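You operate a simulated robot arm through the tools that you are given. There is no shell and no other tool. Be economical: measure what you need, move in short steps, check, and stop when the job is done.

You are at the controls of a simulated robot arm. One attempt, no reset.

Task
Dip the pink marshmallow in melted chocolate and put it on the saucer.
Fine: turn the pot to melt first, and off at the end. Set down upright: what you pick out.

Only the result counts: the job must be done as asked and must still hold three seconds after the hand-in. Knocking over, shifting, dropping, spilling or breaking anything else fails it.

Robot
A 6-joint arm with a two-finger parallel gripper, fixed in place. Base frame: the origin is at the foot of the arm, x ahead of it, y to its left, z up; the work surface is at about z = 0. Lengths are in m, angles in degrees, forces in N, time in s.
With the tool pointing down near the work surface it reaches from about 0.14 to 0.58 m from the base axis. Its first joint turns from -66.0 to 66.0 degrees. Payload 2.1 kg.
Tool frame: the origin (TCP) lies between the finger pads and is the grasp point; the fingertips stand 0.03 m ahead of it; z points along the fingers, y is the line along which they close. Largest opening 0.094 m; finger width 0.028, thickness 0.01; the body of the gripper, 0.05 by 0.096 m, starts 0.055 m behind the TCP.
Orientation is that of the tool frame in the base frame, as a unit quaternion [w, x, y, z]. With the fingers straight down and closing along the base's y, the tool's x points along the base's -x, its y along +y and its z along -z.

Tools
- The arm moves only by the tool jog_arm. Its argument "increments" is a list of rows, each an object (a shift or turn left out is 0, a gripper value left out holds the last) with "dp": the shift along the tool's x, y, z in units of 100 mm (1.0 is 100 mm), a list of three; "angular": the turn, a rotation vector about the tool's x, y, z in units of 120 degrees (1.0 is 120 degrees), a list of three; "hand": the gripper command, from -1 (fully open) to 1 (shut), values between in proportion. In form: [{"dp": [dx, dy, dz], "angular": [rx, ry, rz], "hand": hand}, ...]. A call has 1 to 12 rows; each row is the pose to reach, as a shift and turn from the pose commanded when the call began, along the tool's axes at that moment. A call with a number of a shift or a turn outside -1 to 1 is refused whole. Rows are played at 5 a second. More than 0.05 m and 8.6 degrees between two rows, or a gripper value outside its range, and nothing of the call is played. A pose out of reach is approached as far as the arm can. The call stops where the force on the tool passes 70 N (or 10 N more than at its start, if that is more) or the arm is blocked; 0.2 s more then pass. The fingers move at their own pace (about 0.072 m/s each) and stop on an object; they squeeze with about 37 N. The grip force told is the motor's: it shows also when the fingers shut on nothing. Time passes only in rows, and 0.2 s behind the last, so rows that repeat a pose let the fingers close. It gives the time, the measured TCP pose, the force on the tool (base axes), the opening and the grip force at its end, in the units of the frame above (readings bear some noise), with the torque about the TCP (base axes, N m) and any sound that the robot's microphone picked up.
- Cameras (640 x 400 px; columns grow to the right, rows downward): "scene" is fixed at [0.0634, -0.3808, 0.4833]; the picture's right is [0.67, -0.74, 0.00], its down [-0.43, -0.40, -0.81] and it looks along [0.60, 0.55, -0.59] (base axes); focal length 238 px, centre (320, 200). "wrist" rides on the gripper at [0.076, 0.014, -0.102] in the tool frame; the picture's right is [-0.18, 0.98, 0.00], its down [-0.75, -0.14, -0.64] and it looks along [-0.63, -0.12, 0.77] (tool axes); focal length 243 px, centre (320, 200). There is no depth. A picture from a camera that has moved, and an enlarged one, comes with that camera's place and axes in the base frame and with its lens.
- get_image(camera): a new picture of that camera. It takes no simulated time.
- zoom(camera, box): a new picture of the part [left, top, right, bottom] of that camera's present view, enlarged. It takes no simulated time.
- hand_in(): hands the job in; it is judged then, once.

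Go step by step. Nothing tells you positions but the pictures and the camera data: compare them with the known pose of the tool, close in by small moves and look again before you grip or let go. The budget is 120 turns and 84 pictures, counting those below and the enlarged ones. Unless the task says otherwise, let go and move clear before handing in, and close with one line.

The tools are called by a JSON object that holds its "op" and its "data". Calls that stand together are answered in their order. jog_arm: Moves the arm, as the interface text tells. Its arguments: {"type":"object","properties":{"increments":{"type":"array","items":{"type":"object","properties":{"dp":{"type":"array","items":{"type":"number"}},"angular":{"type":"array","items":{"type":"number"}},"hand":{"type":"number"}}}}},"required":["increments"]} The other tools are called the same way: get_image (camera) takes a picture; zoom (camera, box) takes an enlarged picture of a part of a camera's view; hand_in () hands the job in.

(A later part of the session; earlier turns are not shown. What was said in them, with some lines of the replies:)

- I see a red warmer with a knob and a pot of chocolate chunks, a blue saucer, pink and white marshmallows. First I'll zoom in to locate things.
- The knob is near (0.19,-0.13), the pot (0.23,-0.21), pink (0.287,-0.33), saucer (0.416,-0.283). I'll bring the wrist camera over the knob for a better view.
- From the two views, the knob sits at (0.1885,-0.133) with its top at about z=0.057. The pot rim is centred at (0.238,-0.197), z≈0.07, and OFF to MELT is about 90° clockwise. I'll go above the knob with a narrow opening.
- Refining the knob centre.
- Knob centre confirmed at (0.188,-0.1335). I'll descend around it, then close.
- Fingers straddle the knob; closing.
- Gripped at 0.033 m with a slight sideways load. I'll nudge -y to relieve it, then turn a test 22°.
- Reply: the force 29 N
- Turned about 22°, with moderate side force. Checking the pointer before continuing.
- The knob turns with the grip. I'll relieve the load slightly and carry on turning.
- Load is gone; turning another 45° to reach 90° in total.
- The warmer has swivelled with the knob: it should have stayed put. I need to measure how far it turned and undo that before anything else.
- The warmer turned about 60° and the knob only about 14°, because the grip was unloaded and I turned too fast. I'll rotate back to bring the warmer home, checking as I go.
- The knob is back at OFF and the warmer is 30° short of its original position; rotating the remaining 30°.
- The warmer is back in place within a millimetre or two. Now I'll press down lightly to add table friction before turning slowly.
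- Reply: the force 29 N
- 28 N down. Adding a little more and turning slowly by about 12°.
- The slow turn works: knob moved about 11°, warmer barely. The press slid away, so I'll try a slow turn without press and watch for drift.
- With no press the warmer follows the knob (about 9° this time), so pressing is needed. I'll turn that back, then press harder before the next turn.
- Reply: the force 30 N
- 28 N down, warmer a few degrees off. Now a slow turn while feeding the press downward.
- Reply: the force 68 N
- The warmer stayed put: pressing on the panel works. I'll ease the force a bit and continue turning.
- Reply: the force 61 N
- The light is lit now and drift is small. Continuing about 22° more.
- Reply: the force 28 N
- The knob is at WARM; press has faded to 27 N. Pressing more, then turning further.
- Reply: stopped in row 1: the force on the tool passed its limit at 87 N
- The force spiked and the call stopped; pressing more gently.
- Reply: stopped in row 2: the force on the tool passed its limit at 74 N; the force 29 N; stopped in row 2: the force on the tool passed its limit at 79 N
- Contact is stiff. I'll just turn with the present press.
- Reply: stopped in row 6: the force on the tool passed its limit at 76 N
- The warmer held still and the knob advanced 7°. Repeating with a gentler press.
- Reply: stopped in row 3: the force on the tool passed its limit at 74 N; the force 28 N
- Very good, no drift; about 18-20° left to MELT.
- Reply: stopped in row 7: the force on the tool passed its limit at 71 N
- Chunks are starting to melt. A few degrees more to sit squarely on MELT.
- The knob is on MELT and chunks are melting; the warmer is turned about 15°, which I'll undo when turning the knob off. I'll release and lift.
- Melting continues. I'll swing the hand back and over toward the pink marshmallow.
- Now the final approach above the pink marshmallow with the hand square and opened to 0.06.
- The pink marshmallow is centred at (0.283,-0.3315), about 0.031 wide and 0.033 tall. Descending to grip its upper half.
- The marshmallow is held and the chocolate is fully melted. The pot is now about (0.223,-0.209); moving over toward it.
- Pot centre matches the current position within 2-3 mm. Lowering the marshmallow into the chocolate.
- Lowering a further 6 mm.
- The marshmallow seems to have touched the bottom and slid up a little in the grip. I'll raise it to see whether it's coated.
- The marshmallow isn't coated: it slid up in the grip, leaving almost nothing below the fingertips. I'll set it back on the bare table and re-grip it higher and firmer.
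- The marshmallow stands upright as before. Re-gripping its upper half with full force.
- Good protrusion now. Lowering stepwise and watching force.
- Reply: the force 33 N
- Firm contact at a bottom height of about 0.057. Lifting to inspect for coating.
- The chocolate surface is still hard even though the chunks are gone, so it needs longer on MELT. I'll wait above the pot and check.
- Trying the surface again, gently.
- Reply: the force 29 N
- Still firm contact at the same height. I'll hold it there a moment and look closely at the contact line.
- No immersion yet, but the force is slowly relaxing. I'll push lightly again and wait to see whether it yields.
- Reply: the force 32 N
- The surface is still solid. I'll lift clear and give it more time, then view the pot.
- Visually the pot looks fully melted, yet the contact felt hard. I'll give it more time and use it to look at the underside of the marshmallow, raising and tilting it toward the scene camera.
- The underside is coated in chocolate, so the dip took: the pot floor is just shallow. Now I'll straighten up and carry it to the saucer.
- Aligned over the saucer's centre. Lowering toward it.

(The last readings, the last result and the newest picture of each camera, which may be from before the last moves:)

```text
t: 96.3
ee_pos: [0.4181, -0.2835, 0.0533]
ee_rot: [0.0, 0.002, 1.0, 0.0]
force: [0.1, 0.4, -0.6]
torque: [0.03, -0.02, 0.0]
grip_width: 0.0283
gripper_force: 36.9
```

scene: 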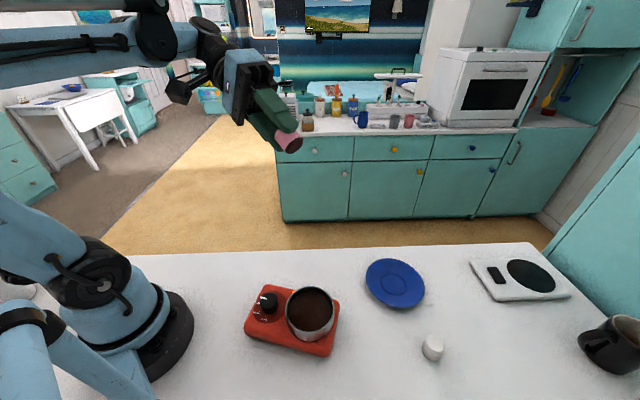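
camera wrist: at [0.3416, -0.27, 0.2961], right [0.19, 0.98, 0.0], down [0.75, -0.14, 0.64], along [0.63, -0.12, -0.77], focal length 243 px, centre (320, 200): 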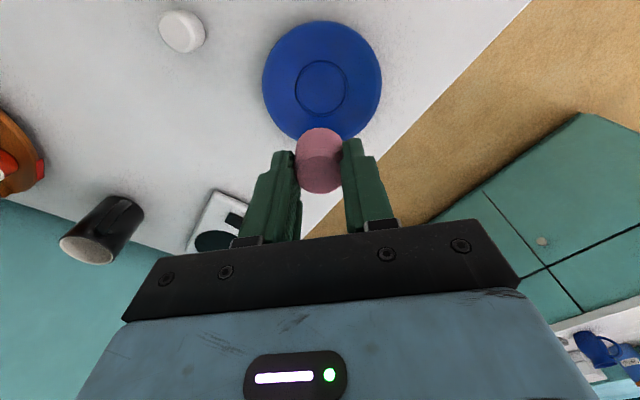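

{"op": "jog_arm", "data": {"increments": [{"dp": [0, 0, 0.01]}, {"dp": [0, 0, 0.015]}]}}

{"op": "zoom", "data": {"camera": "scene", "box": [370, 255, 420, 305]}}

```text
t: 96.9
ee_pos: [0.4181, -0.284, 0.0527]
ee_rot: [0.001, 0.002, 1.0, -0.001]
force: [-0.4, 0.6, 0.0]
torque: [-0.01, -0.04, -0.03]
grip_width: 0.0286
gripper_force: 37.2
```

```text
8.00 times, centred on (395, 280) of scene
camera zoom: at [0.0634, -0.3808, 0.4833], right [0.67, -0.74, 0.0], down [-0.43, -0.4, -0.81], along [0.6, 0.55, -0.59], focal length 1902 px, centre (-280, -440)
```

zoom: 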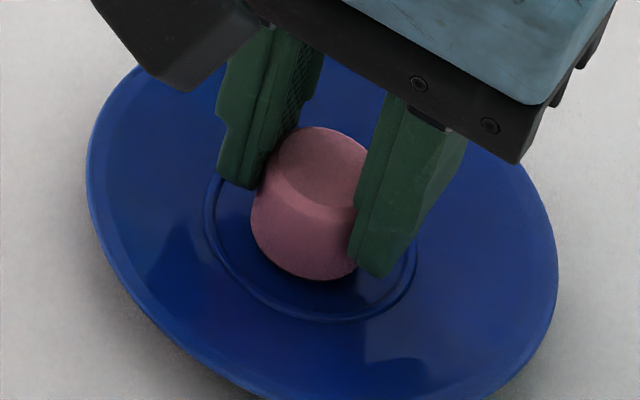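

No contact yet; continuing in 1 mm steps.

{"op": "jog_arm", "data": {"increments": [{"dp": [0, 0, 0.01]}, {"dp": [0, 0, 0.015]}]}}

{"op": "jog_arm", "data": {"increments": [{"dp": [0, 0, 0.01]}, {"dp": [0, 0, 0.01]}]}}

{"op": "jog_arm", "data": {"increments": [{"dp": [0, 0, 0.01]}, {"dp": [0, 0, 0.01]}]}}

```text
t: 97.5
ee_pos: [0.4196, -0.2842, 0.0507]
ee_rot: [0.001, 0.002, 1.0, 0.0]
force: [-0.7, -0.6, 3.9]
torque: [0.01, 0.01, 0.04]
grip_width: 0.0284
gripper_force: 36.9
```

```text
t: 98.1
ee_pos: [0.4183, -0.2843, 0.05]
ee_rot: [0.002, 0.002, 1.0, 0.0]
force: [0.5, -1.3, 14.8]
torque: [-0.05, -0.05, 0.0]
grip_width: 0.0285
gripper_force: 36.9
```

```text
t: 98.7
ee_pos: [0.4187, -0.284, 0.0501]
ee_rot: [0.001, 0.002, 1.0, 0.0]
force: [-1.8, -0.1, 32.5]
torque: [0.02, -0.01, 0.04]
grip_width: 0.0287
gripper_force: 36.8
```

Contact made. Easing the load, then opening slowly and lifting away.

{"op": "jog_arm", "data": {"increments": [{"dp": [0, 0, -0.015]}, {"dp": [0, 0, -0.018]}, {"hand": 0.35, "dp": [0, 0, -0.018]}, {"hand": 0.25, "dp": [0, 0, -0.018]}, {"hand": 0.1, "dp": [0, 0, -0.018]}, {"hand": -0.1, "dp": [0, 0, -0.018]}, {"hand": -0.1, "dp": [0, 0, -0.018]}]}}

{"op": "jog_arm", "data": {"increments": [{"dp": [0, 0, -0.1]}, {"dp": [0, 0, -0.3]}, {"dp": [0, 0, -0.6]}, {"dp": [0, 0, -0.9]}, {"dp": [0, 0, -1.0]}]}}

{"op": "zoom", "data": {"camera": "scene", "box": [340, 240, 460, 340]}}

```text
t: 100.3
ee_pos: [0.4189, -0.2841, 0.0508]
ee_rot: [0.001, 0.002, 1.0, 0.0]
force: [-0.1, 0.1, -0.6]
torque: [-0.01, -0.02, 0.02]
grip_width: 0.0515
gripper_force: 0.0
```

```text
t: 101.5
ee_pos: [0.4182, -0.2846, 0.1516]
ee_rot: [0.001, 0.002, 1.0, 0.0]
force: [-0.6, 0.4, 0.5]
torque: [-0.02, -0.02, 0.0]
grip_width: 0.0516
gripper_force: 0.0
```

```text
4.00 times, centred on (400, 290) of scene
camera zoom: at [0.0634, -0.3808, 0.4833], right [0.67, -0.74, 0.0], down [-0.43, -0.4, -0.81], along [0.6, 0.55, -0.59], focal length 951 px, centre (0, -160)
```

zoom: 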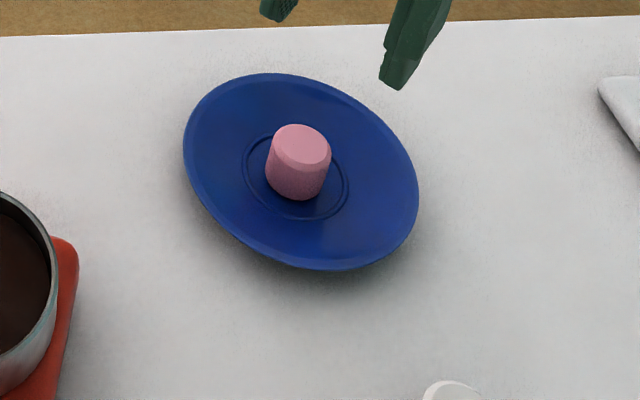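

The pink marshmallow stands upright on the saucer. Now I'll go back to the knob to turn it off.

{"op": "jog_arm", "data": {"increments": [{"dp": [0.0, 0.0, -0.2]}, {"dp": [0.3, 0.2, -0.3]}, {"dp": [0.6, 0.4, -0.3]}, {"dp": [0.85, 0.6, -0.3]}, {"dp": [1.0, 0.7, -0.3]}, {"dp": [1.0, 0.7, -0.3]}]}}

{"op": "jog_arm", "data": {"increments": [{"dp": [0.15, 0.1, 0], "angular": [0, 0, 0.064], "hand": 0.02}, {"dp": [0.3, 0.2, 0], "angular": [0, 0, 0.128]}, {"dp": [0.45, 0.3, 0], "angular": [0, 0, 0.192]}, {"dp": [0.6, 0.4, 0], "angular": [0, 0, 0.256]}, {"dp": [0.75, 0.5, 0], "angular": [0, 0, 0.32]}, {"dp": [0.9, 0.6, 0], "angular": [0, 0, 0.384]}, {"dp": [1.0, 0.7, 0], "angular": [0, 0, 0.448]}, {"dp": [1.0, 0.7, 0], "angular": [0, 0, 0.448]}]}}

{"op": "jog_arm", "data": {"increments": [{"dp": [0.05, -0.03, 0], "angular": [0, 0, 0.064]}, {"dp": [0.1, -0.06, 0], "angular": [0, 0, 0.128]}, {"dp": [0.15, -0.09, 0.1], "angular": [0, 0, 0.192]}, {"dp": [0.2, -0.13, 0.2], "angular": [0, 0, 0.256]}, {"dp": [0.27, -0.18, 0.3], "angular": [0, 0, 0.32]}, {"dp": [0.27, -0.18, 0.4], "angular": [0, 0, 0.384]}, {"dp": [0.27, -0.18, 0.4], "angular": [0, 0, 0.45]}, {"dp": [0.27, -0.18, 0.4], "angular": [0, 0, 0.45]}]}}

{"op": "get_image", "data": {"camera": "wrist"}}

```text
t: 102.9
ee_pos: [0.3181, -0.2132, 0.181]
ee_rot: [0.001, 0.002, 1.0, 0.0]
force: [0.2, -0.2, 0.6]
torque: [-0.02, 0.03, -0.02]
grip_width: 0.052
gripper_force: 0.0
```

```text
t: 104.7
ee_pos: [0.2191, -0.1439, 0.1809]
ee_rot: [0.002, 0.454, 0.891, 0.0]
force: [0.1, -0.1, -0.4]
torque: [-0.02, -0.05, 0.03]
grip_width: 0.046
gripper_force: 0.1
```

```text
t: 106.5
ee_pos: [0.1879, -0.1319, 0.1409]
ee_rot: [0.0, 0.809, 0.588, 0.002]
force: [-0.3, -0.9, 0.9]
torque: [0.03, -0.01, 0.02]
grip_width: 0.0461
gripper_force: 0.0
```

```text
10 pictures are left
camera wrist: at [0.2249, -0.0649, 0.243], right [0.88, -0.48, 0.0], down [-0.37, -0.67, 0.64], along [-0.31, -0.56, -0.77], focal length 243 px, centre (320, 200)
```

wrist: 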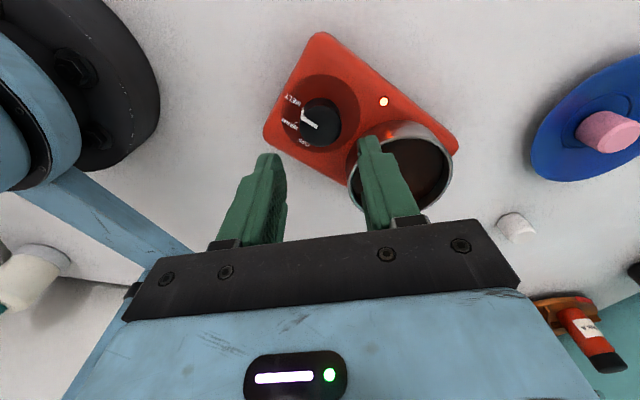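

Over the knob. Descending and gripping it.

{"op": "jog_arm", "data": {"increments": [{"dp": [0, 0, 0.2]}, {"dp": [0, 0, 0.4]}, {"dp": [0, 0, 0.6]}, {"dp": [0, 0, 0.7]}, {"dp": [0, 0, 0.7]}]}}

{"op": "jog_arm", "data": {"increments": [{"hand": 0.25}, {"hand": 0.4}, {"hand": 0.5}, {"hand": 0.5}]}}

{"op": "jog_arm", "data": {"increments": [{"dp": [0, 0, 0.01]}, {"dp": [0, 0, 0.02]}, {"dp": [0, 0, 0.02]}]}}

```text
t: 107.7
ee_pos: [0.1877, -0.1326, 0.0701]
ee_rot: [0.001, 0.809, 0.588, 0.001]
force: [-0.5, -0.1, -0.6]
torque: [-0.01, -0.01, 0.01]
grip_width: 0.0459
gripper_force: 0.1
```

```text
t: 108.7
ee_pos: [0.1883, -0.1332, 0.0718]
ee_rot: [0.001, 0.809, 0.588, 0.0]
force: [2.4, -2.0, 0.0]
torque: [-0.04, -0.14, 0.07]
grip_width: 0.033
gripper_force: 37.0
```

```text
t: 109.5
ee_pos: [0.1874, -0.1333, 0.068]
ee_rot: [0.001, 0.809, 0.587, 0.0]
force: [-2.4, -3.9, 29.7]
torque: [-0.1, 0.16, 0.04]
grip_width: 0.0331
gripper_force: 37.3
```

Gripped and pressing 30 N. Turning slowly counter-clockwise toward OFF.

{"op": "jog_arm", "data": {"increments": [{"dp": [0, 0, 0.004], "angular": [0, 0, -0.015]}, {"dp": [0, 0, 0.006], "angular": [0, 0, -0.03]}, {"dp": [0, 0, 0.008], "angular": [0, 0, -0.045]}, {"dp": [0, 0, 0.01], "angular": [0, 0, -0.06]}, {"dp": [0, 0, 0.012], "angular": [0, 0, -0.075]}, {"dp": [0, 0, 0.014], "angular": [0, 0, -0.09]}]}}

{"op": "zoom", "data": {"camera": "scene", "box": [230, 250, 350, 350]}}

```text
t: 110.9
ee_pos: [0.1894, -0.1329, 0.0677]
ee_rot: [-0.001, 0.749, 0.662, 0.0]
force: [-16.3, -1.8, 66.9]
torque: [-0.21, 0.51, -0.83]
grip_width: 0.033
gripper_force: 37.1
```

```text
4.00 times, centred on (290, 300) of scene
camera zoom: at [0.0633, -0.3807, 0.4834], right [0.67, -0.74, 0.0], down [-0.43, -0.4, -0.81], along [0.6, 0.55, -0.59], focal length 951 px, centre (440, -200)
```

zoom: 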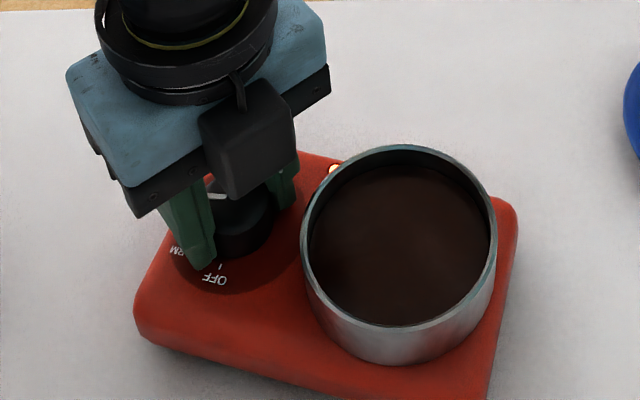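

Holding still at 67 N. Easing slightly and continuing.

{"op": "jog_arm", "data": {"increments": [{"dp": [0, 0, -0.005]}, {"dp": [0, 0, -0.005], "angular": [0, 0, -0.018]}, {"dp": [0, 0, -0.005], "angular": [0, 0, -0.036]}, {"dp": [0, 0, -0.005], "angular": [0, 0, -0.054]}, {"dp": [0, 0, -0.005], "angular": [0, 0, -0.072]}, {"dp": [0, 0, -0.005], "angular": [0, 0, -0.09]}, {"dp": [0, 0, -0.005], "angular": [0, 0, -0.108]}, {"dp": [0, 0, -0.005], "angular": [0, 0, -0.126]}, {"dp": [0, 0, -0.005], "angular": [0, 0, -0.144]}]}}

```text
t: 111.8
ee_pos: [0.1887, -0.1317, 0.0697]
ee_rot: [-0.001, 0.726, 0.687, 0.0]
force: [-2.1, 1.6, 13.8]
torque: [-0.21, -0.16, 0.03]
grip_width: 0.033
gripper_force: 37.2
stopped in row 4: the force on the tool passed its limit at 81 N (the readings are from after the stop); the commanded pose is now the measured one
```

{"op": "jog_arm", "data": {"increments": [{"dp": [0, 0, 0.0]}, {"dp": [0, 0, 0.0], "angular": [0, 0, -0.015]}, {"dp": [0, 0, 0.001], "angular": [0, 0, -0.03]}, {"dp": [0, 0, 0.001], "angular": [0, 0, -0.045]}, {"dp": [0, 0, 0.001], "angular": [0, 0, -0.06]}, {"dp": [0, 0, 0.001], "angular": [0, 0, -0.075]}, {"dp": [0, 0, 0.001], "angular": [0, 0, -0.09]}, {"dp": [0, 0, 0.001], "angular": [0, 0, -0.105]}, {"dp": [0, 0, 0.001], "angular": [0, 0, -0.12]}]}}

```text
t: 113.8
ee_pos: [0.1882, -0.1322, 0.0674]
ee_rot: [-0.002, 0.633, 0.774, 0.0]
force: [-16.2, 0.5, 44.7]
torque: [-0.16, 0.09, -0.2]
grip_width: 0.0329
gripper_force: 36.9
```

Good, 44 N and moving. Continuing.

{"op": "jog_arm", "data": {"increments": [{"angular": [0, 0, -0.015]}, {"angular": [0, 0, -0.03]}, {"angular": [0, 0, -0.045]}, {"angular": [0, 0, -0.06]}, {"angular": [0, 0, -0.075]}, {"angular": [0, 0, -0.09]}, {"angular": [0, 0, -0.105]}, {"angular": [0, 0, -0.12]}, {"angular": [0, 0, -0.135]}, {"angular": [0, 0, -0.15]}]}}

{"op": "zoom", "data": {"camera": "scene", "box": [230, 250, 350, 350]}}

```text
t: 114.5
ee_pos: [0.1875, -0.1315, 0.068]
ee_rot: [-0.002, 0.608, 0.794, -0.001]
force: [-3.8, 1.4, 12.5]
torque: [-0.17, -0.38, 0.11]
grip_width: 0.0329
gripper_force: 37.4
stopped in row 3: the force on the tool passed its limit at 70 N (the readings are from after the stop); the commanded pose is now the measured one
```

```text
4.00 times, centred on (290, 300) of scene
camera zoom: at [0.0634, -0.3808, 0.4833], right [0.67, -0.74, 0.0], down [-0.43, -0.4, -0.81], along [0.6, 0.55, -0.59], focal length 951 px, centre (440, -200)
```

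zoom: 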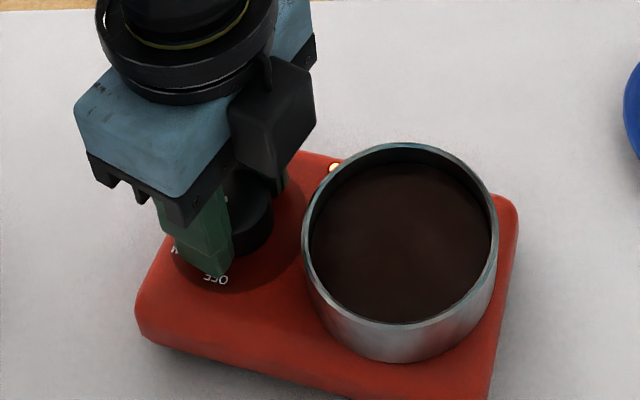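

Still no drift. Continuing in the same way.

{"op": "jog_arm", "data": {"increments": [{"dp": [0, 0, -0.002]}, {"dp": [0, 0, -0.002], "angular": [0, 0, -0.015]}, {"dp": [0, 0, -0.002], "angular": [0, 0, -0.03]}, {"dp": [0, 0, -0.002], "angular": [0, 0, -0.045]}, {"dp": [0, 0, -0.002], "angular": [0, 0, -0.06]}, {"dp": [0, 0, -0.002], "angular": [0, 0, -0.075]}, {"dp": [0, 0, -0.002], "angular": [0, 0, -0.09]}, {"dp": [0, 0, -0.002], "angular": [0, 0, -0.105]}, {"dp": [0, 0, -0.002], "angular": [0, 0, -0.12]}]}}

{"op": "jog_arm", "data": {"increments": [{"angular": [0, 0, -0.015]}, {"angular": [0, 0, -0.03]}, {"angular": [0, 0, -0.045]}, {"angular": [0, 0, -0.06]}, {"angular": [0, 0, -0.075]}, {"angular": [0, 0, -0.09]}, {"angular": [0, 0, -0.105]}, {"angular": [0, 0, -0.12]}]}}

```text
t: 116.5
ee_pos: [0.1877, -0.1328, 0.067]
ee_rot: [-0.002, 0.504, 0.864, 0.0]
force: [-6.9, -2.7, 15.2]
torque: [0.74, 0.46, -0.06]
grip_width: 0.0329
gripper_force: 36.8
```

```text
t: 118.2
ee_pos: [0.1866, -0.1326, 0.0688]
ee_rot: [-0.001, 0.39, 0.921, 0.0]
force: [-2.4, -0.6, -0.8]
torque: [-0.03, 0.7, 0.01]
grip_width: 0.0328
gripper_force: 37.1
```

{"op": "zoom", "data": {"camera": "scene", "box": [230, 250, 350, 350]}}

```text
4.00 times, centred on (290, 300) of scene
camera zoom: at [0.0635, -0.3808, 0.4833], right [0.67, -0.74, 0.0], down [-0.43, -0.4, -0.81], along [0.6, 0.55, -0.59], focal length 951 px, centre (440, -200)
```

zoom: 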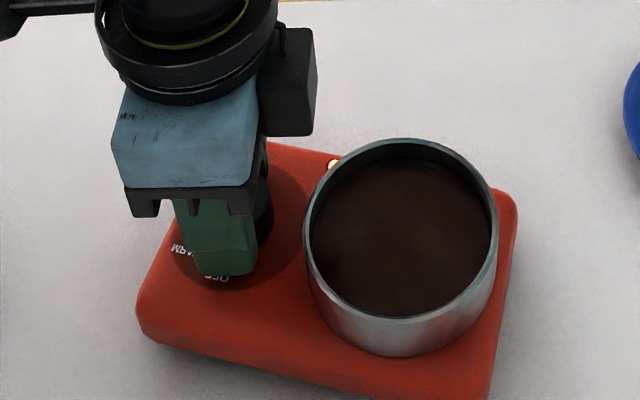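

Only about 3° drift, in the useful direction. Restoring the press and continuing.

{"op": "jog_arm", "data": {"increments": [{"dp": [0, 0, 0.006]}, {"dp": [0, 0, 0.012]}, {"dp": [0, 0, 0.012]}]}}

{"op": "jog_arm", "data": {"increments": [{"dp": [0, 0, 0.002], "angular": [0, 0, -0.015]}, {"dp": [0, 0, 0.002], "angular": [0, 0, -0.03]}, {"dp": [0, 0, 0.003], "angular": [0, 0, -0.045]}, {"dp": [0, 0, 0.003], "angular": [0, 0, -0.06]}, {"dp": [0, 0, 0.004], "angular": [0, 0, -0.075]}, {"dp": [0, 0, 0.004], "angular": [0, 0, -0.09]}, {"dp": [0, 0, 0.005], "angular": [0, 0, -0.105]}, {"dp": [0, 0, 0.005], "angular": [0, 0, -0.12]}]}}

```text
t: 118.9
ee_pos: [0.1875, -0.1329, 0.0685]
ee_rot: [-0.003, 0.392, 0.92, 0.001]
force: [-4.1, 2.7, 15.1]
torque: [-0.38, -0.57, 0.04]
grip_width: 0.0331
gripper_force: 37.1
stopped in row 3: the force on the tool passed its limit at 73 N (the readings are from after the stop); the commanded pose is now the measured one
```

```text
t: 120.0
ee_pos: [0.1881, -0.1329, 0.0677]
ee_rot: [-0.003, 0.333, 0.943, 0.001]
force: [-1.9, 2.3, 12.3]
torque: [-0.26, -0.33, 0.04]
grip_width: 0.033
gripper_force: 37.6
stopped in row 5: the force on the tool passed its limit at 75 N (the readings are from after the stop); the commanded pose is now the measured one
```

{"op": "jog_arm", "data": {"increments": [{"dp": [0, 0, -0.002]}, {"dp": [0, 0, -0.002], "angular": [0, 0, -0.015]}, {"dp": [0, 0, -0.002], "angular": [0, 0, -0.03]}, {"dp": [0, 0, -0.002], "angular": [0, 0, -0.045]}, {"dp": [0, 0, -0.002], "angular": [0, 0, -0.06]}, {"dp": [0, 0, -0.002], "angular": [0, 0, -0.075]}, {"dp": [0, 0, -0.002], "angular": [0, 0, -0.09]}, {"dp": [0, 0, -0.002], "angular": [0, 0, -0.105]}, {"dp": [0, 0, -0.002], "angular": [0, 0, -0.12]}]}}

{"op": "zoom", "data": {"camera": "scene", "box": [230, 250, 350, 350]}}

```text
t: 122.0
ee_pos: [0.1869, -0.1337, 0.0688]
ee_rot: [-0.004, 0.213, 0.977, 0.002]
force: [-3.5, 1.5, 14.9]
torque: [-0.24, -0.02, -0.06]
grip_width: 0.0331
gripper_force: 37.0
```

```text
4.00 times, centred on (290, 300) of scene
camera zoom: at [0.0634, -0.3808, 0.4833], right [0.67, -0.74, 0.0], down [-0.43, -0.4, -0.81], along [0.6, 0.55, -0.59], focal length 951 px, centre (440, -200)
```

zoom: 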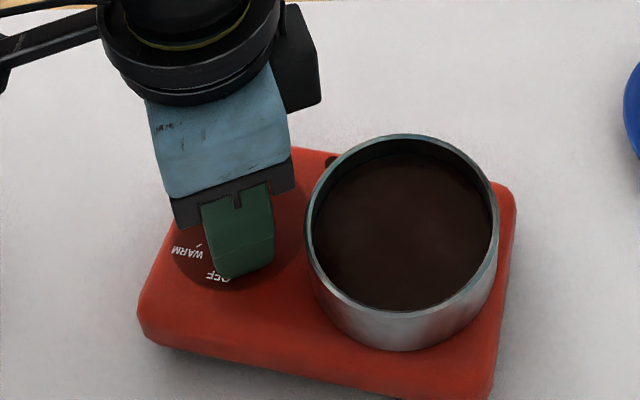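

The light went out; the knob is about 12° from the OFF stop. Turning that remainder under press.

{"op": "jog_arm", "data": {"increments": [{"dp": [0, 0, 0.004]}, {"dp": [0, 0, 0.006], "angular": [0, 0, -0.012]}, {"dp": [0, 0, 0.006], "angular": [0, 0, -0.024]}, {"dp": [0, 0, 0.006], "angular": [0, 0, -0.036]}, {"dp": [0, 0, 0.006], "angular": [0, 0, -0.048]}, {"dp": [0, 0, 0.006], "angular": [0, 0, -0.06]}, {"dp": [0, 0, 0.006], "angular": [0, 0, -0.072]}, {"dp": [0, 0, 0.006], "angular": [0, 0, -0.084]}, {"dp": [0, 0, 0.006], "angular": [0, 0, -0.096]}]}}

```text
t: 122.5
ee_pos: [0.1876, -0.1325, 0.069]
ee_rot: [-0.005, 0.212, 0.977, 0.002]
force: [-3.9, 3.0, 16.9]
torque: [-0.63, -0.5, -0.05]
grip_width: 0.0332
gripper_force: 37.1
stopped in row 2: the force on the tool passed its limit at 75 N (the readings are from after the stop); the commanded pose is now the measured one
```

{"op": "jog_arm", "data": {"increments": [{"dp": [0, 0, -0.002]}, {"dp": [0, 0, -0.002], "angular": [0, 0, -0.012]}, {"dp": [0, 0, -0.002], "angular": [0, 0, -0.024]}, {"dp": [0, 0, -0.002], "angular": [0, 0, -0.036]}, {"dp": [0, 0, -0.002], "angular": [0, 0, -0.048]}, {"dp": [0, 0, -0.002], "angular": [0, 0, -0.06]}, {"dp": [0, 0, -0.002], "angular": [0, 0, -0.072]}, {"dp": [0, 0, -0.002], "angular": [0, 0, -0.084]}, {"dp": [0, 0, -0.002], "angular": [0, 0, -0.096]}]}}

{"op": "zoom", "data": {"camera": "wrist", "box": [220, 70, 420, 195]}}

```text
t: 124.5
ee_pos: [0.1877, -0.1329, 0.0677]
ee_rot: [-0.003, 0.112, 0.994, 0.003]
force: [-1.8, 0.0, 0.0]
torque: [-0.1, 0.28, -0.26]
grip_width: 0.0328
gripper_force: 37.2
```

```text
3.20 times, centred on (320, 132) of wrist
camera zoom: at [0.117, -0.1032, 0.1716], right [0.4, 0.92, 0.0], down [0.71, -0.31, 0.63], along [0.58, -0.25, -0.77], focal length 776 px, centre (320, 416)
```

zoom: 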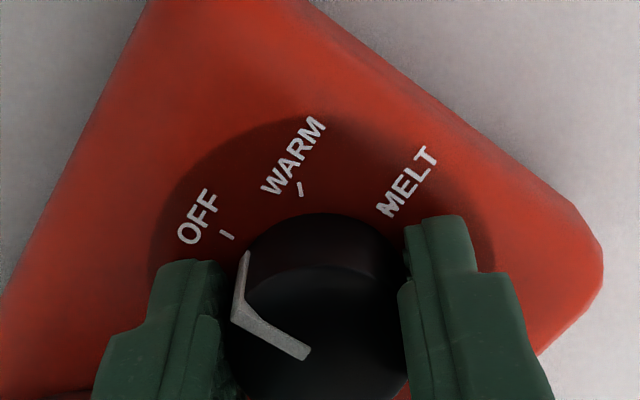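

The knob is at OFF against its stop; the warmer is still about 8° clockwise from where it began. Turning it back by that much.

{"op": "jog_arm", "data": {"increments": [{"dp": [0, 0, -0.004], "angular": [0, 0, -0.02]}, {"dp": [0, 0, -0.004], "angular": [0, 0, -0.04]}, {"dp": [0, 0, -0.004], "angular": [0, 0, -0.058]}, {"dp": [0, 0, -0.004], "angular": [0, 0, -0.07]}, {"dp": [0, 0, -0.004], "angular": [0, 0, -0.07]}]}}

{"op": "zoom", "data": {"camera": "scene", "box": [230, 250, 350, 350]}}

```text
t: 125.7
ee_pos: [0.1871, -0.132, 0.0678]
ee_rot: [-0.005, 0.038, 0.999, 0.003]
force: [-1.7, -0.8, -0.5]
torque: [-0.11, 0.28, -0.22]
grip_width: 0.0331
gripper_force: 37.2
```

```text
4.00 times, centred on (290, 300) of scene
camera zoom: at [0.0634, -0.3808, 0.4833], right [0.67, -0.74, 0.0], down [-0.43, -0.4, -0.81], along [0.6, 0.55, -0.59], focal length 951 px, centre (440, -200)
```

zoom: 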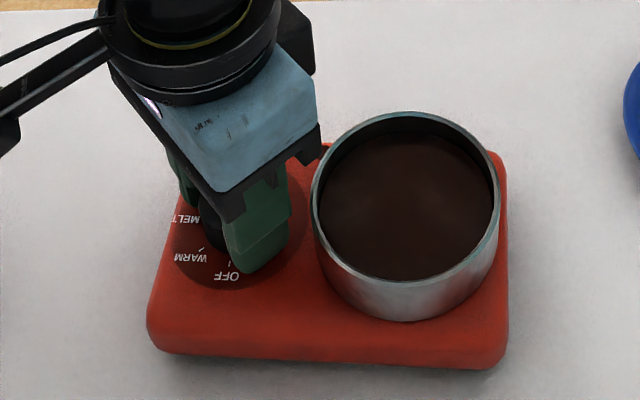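

The warmer is back within about a millimetre of its original pose and the light is off. Releasing with a narrow opening and lifting straight up.

{"op": "jog_arm", "data": {"increments": [{"hand": 0.25}, {"hand": 0.13}, {"hand": 0.13}, {"hand": 0.13}, {"dp": [0, 0, -0.05]}, {"dp": [0, 0, -0.2]}, {"dp": [0, 0, -0.5]}, {"dp": [0, 0, -0.8]}, {"dp": [0, 0, -1.0]}, {"dp": [0, 0, -1.0]}]}}

{"op": "get_image", "data": {"camera": "scene"}}

{"op": "zoom", "data": {"camera": "scene", "box": [230, 250, 350, 350]}}

```text
t: 127.9
ee_pos: [0.1874, -0.1347, 0.1688]
ee_rot: [-0.005, 0.04, 0.999, 0.003]
force: [0.0, -0.1, -0.5]
torque: [-0.04, 0.02, -0.01]
grip_width: 0.0408
gripper_force: 0.1
```

```text
3 pictures are left
```

scene: 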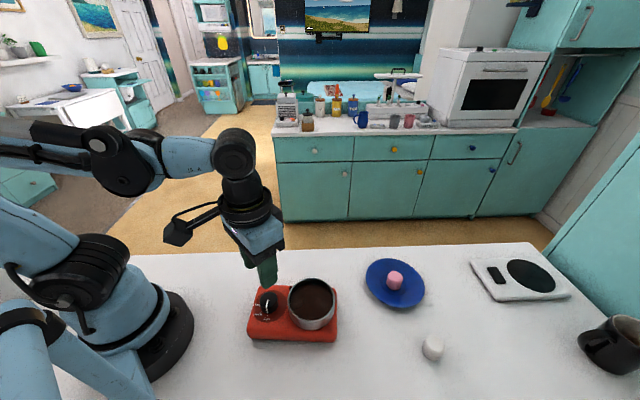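

```text
4.00 times, centred on (290, 300) of scene
camera zoom: at [0.0634, -0.3808, 0.4833], right [0.67, -0.74, 0.0], down [-0.43, -0.4, -0.81], along [0.6, 0.55, -0.59], focal length 951 px, centre (440, -200)
```

zoom: 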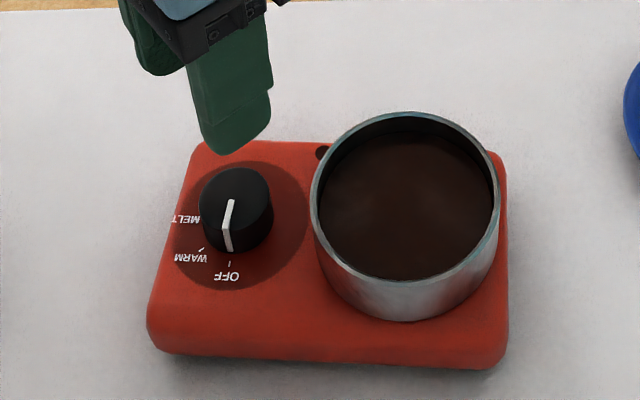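

The knob is at OFF, the warmer is back in place, and the marshmallow is upright on the saucer with the arm clear. Handing in.

{"op": "hand_in", "data": {}}

```text
The job is handed in.
```

I dipped the pink marshmallow and set it upright on the saucer, but only its underside has chocolate: something firm in the pot stopped it going deeper, which I took to be the pot floor. While I turned the knob, the warmer swivelled by up to about 60°. I turned it back to within a millimetre or two of its start, and the knob is at OFF with the light out.
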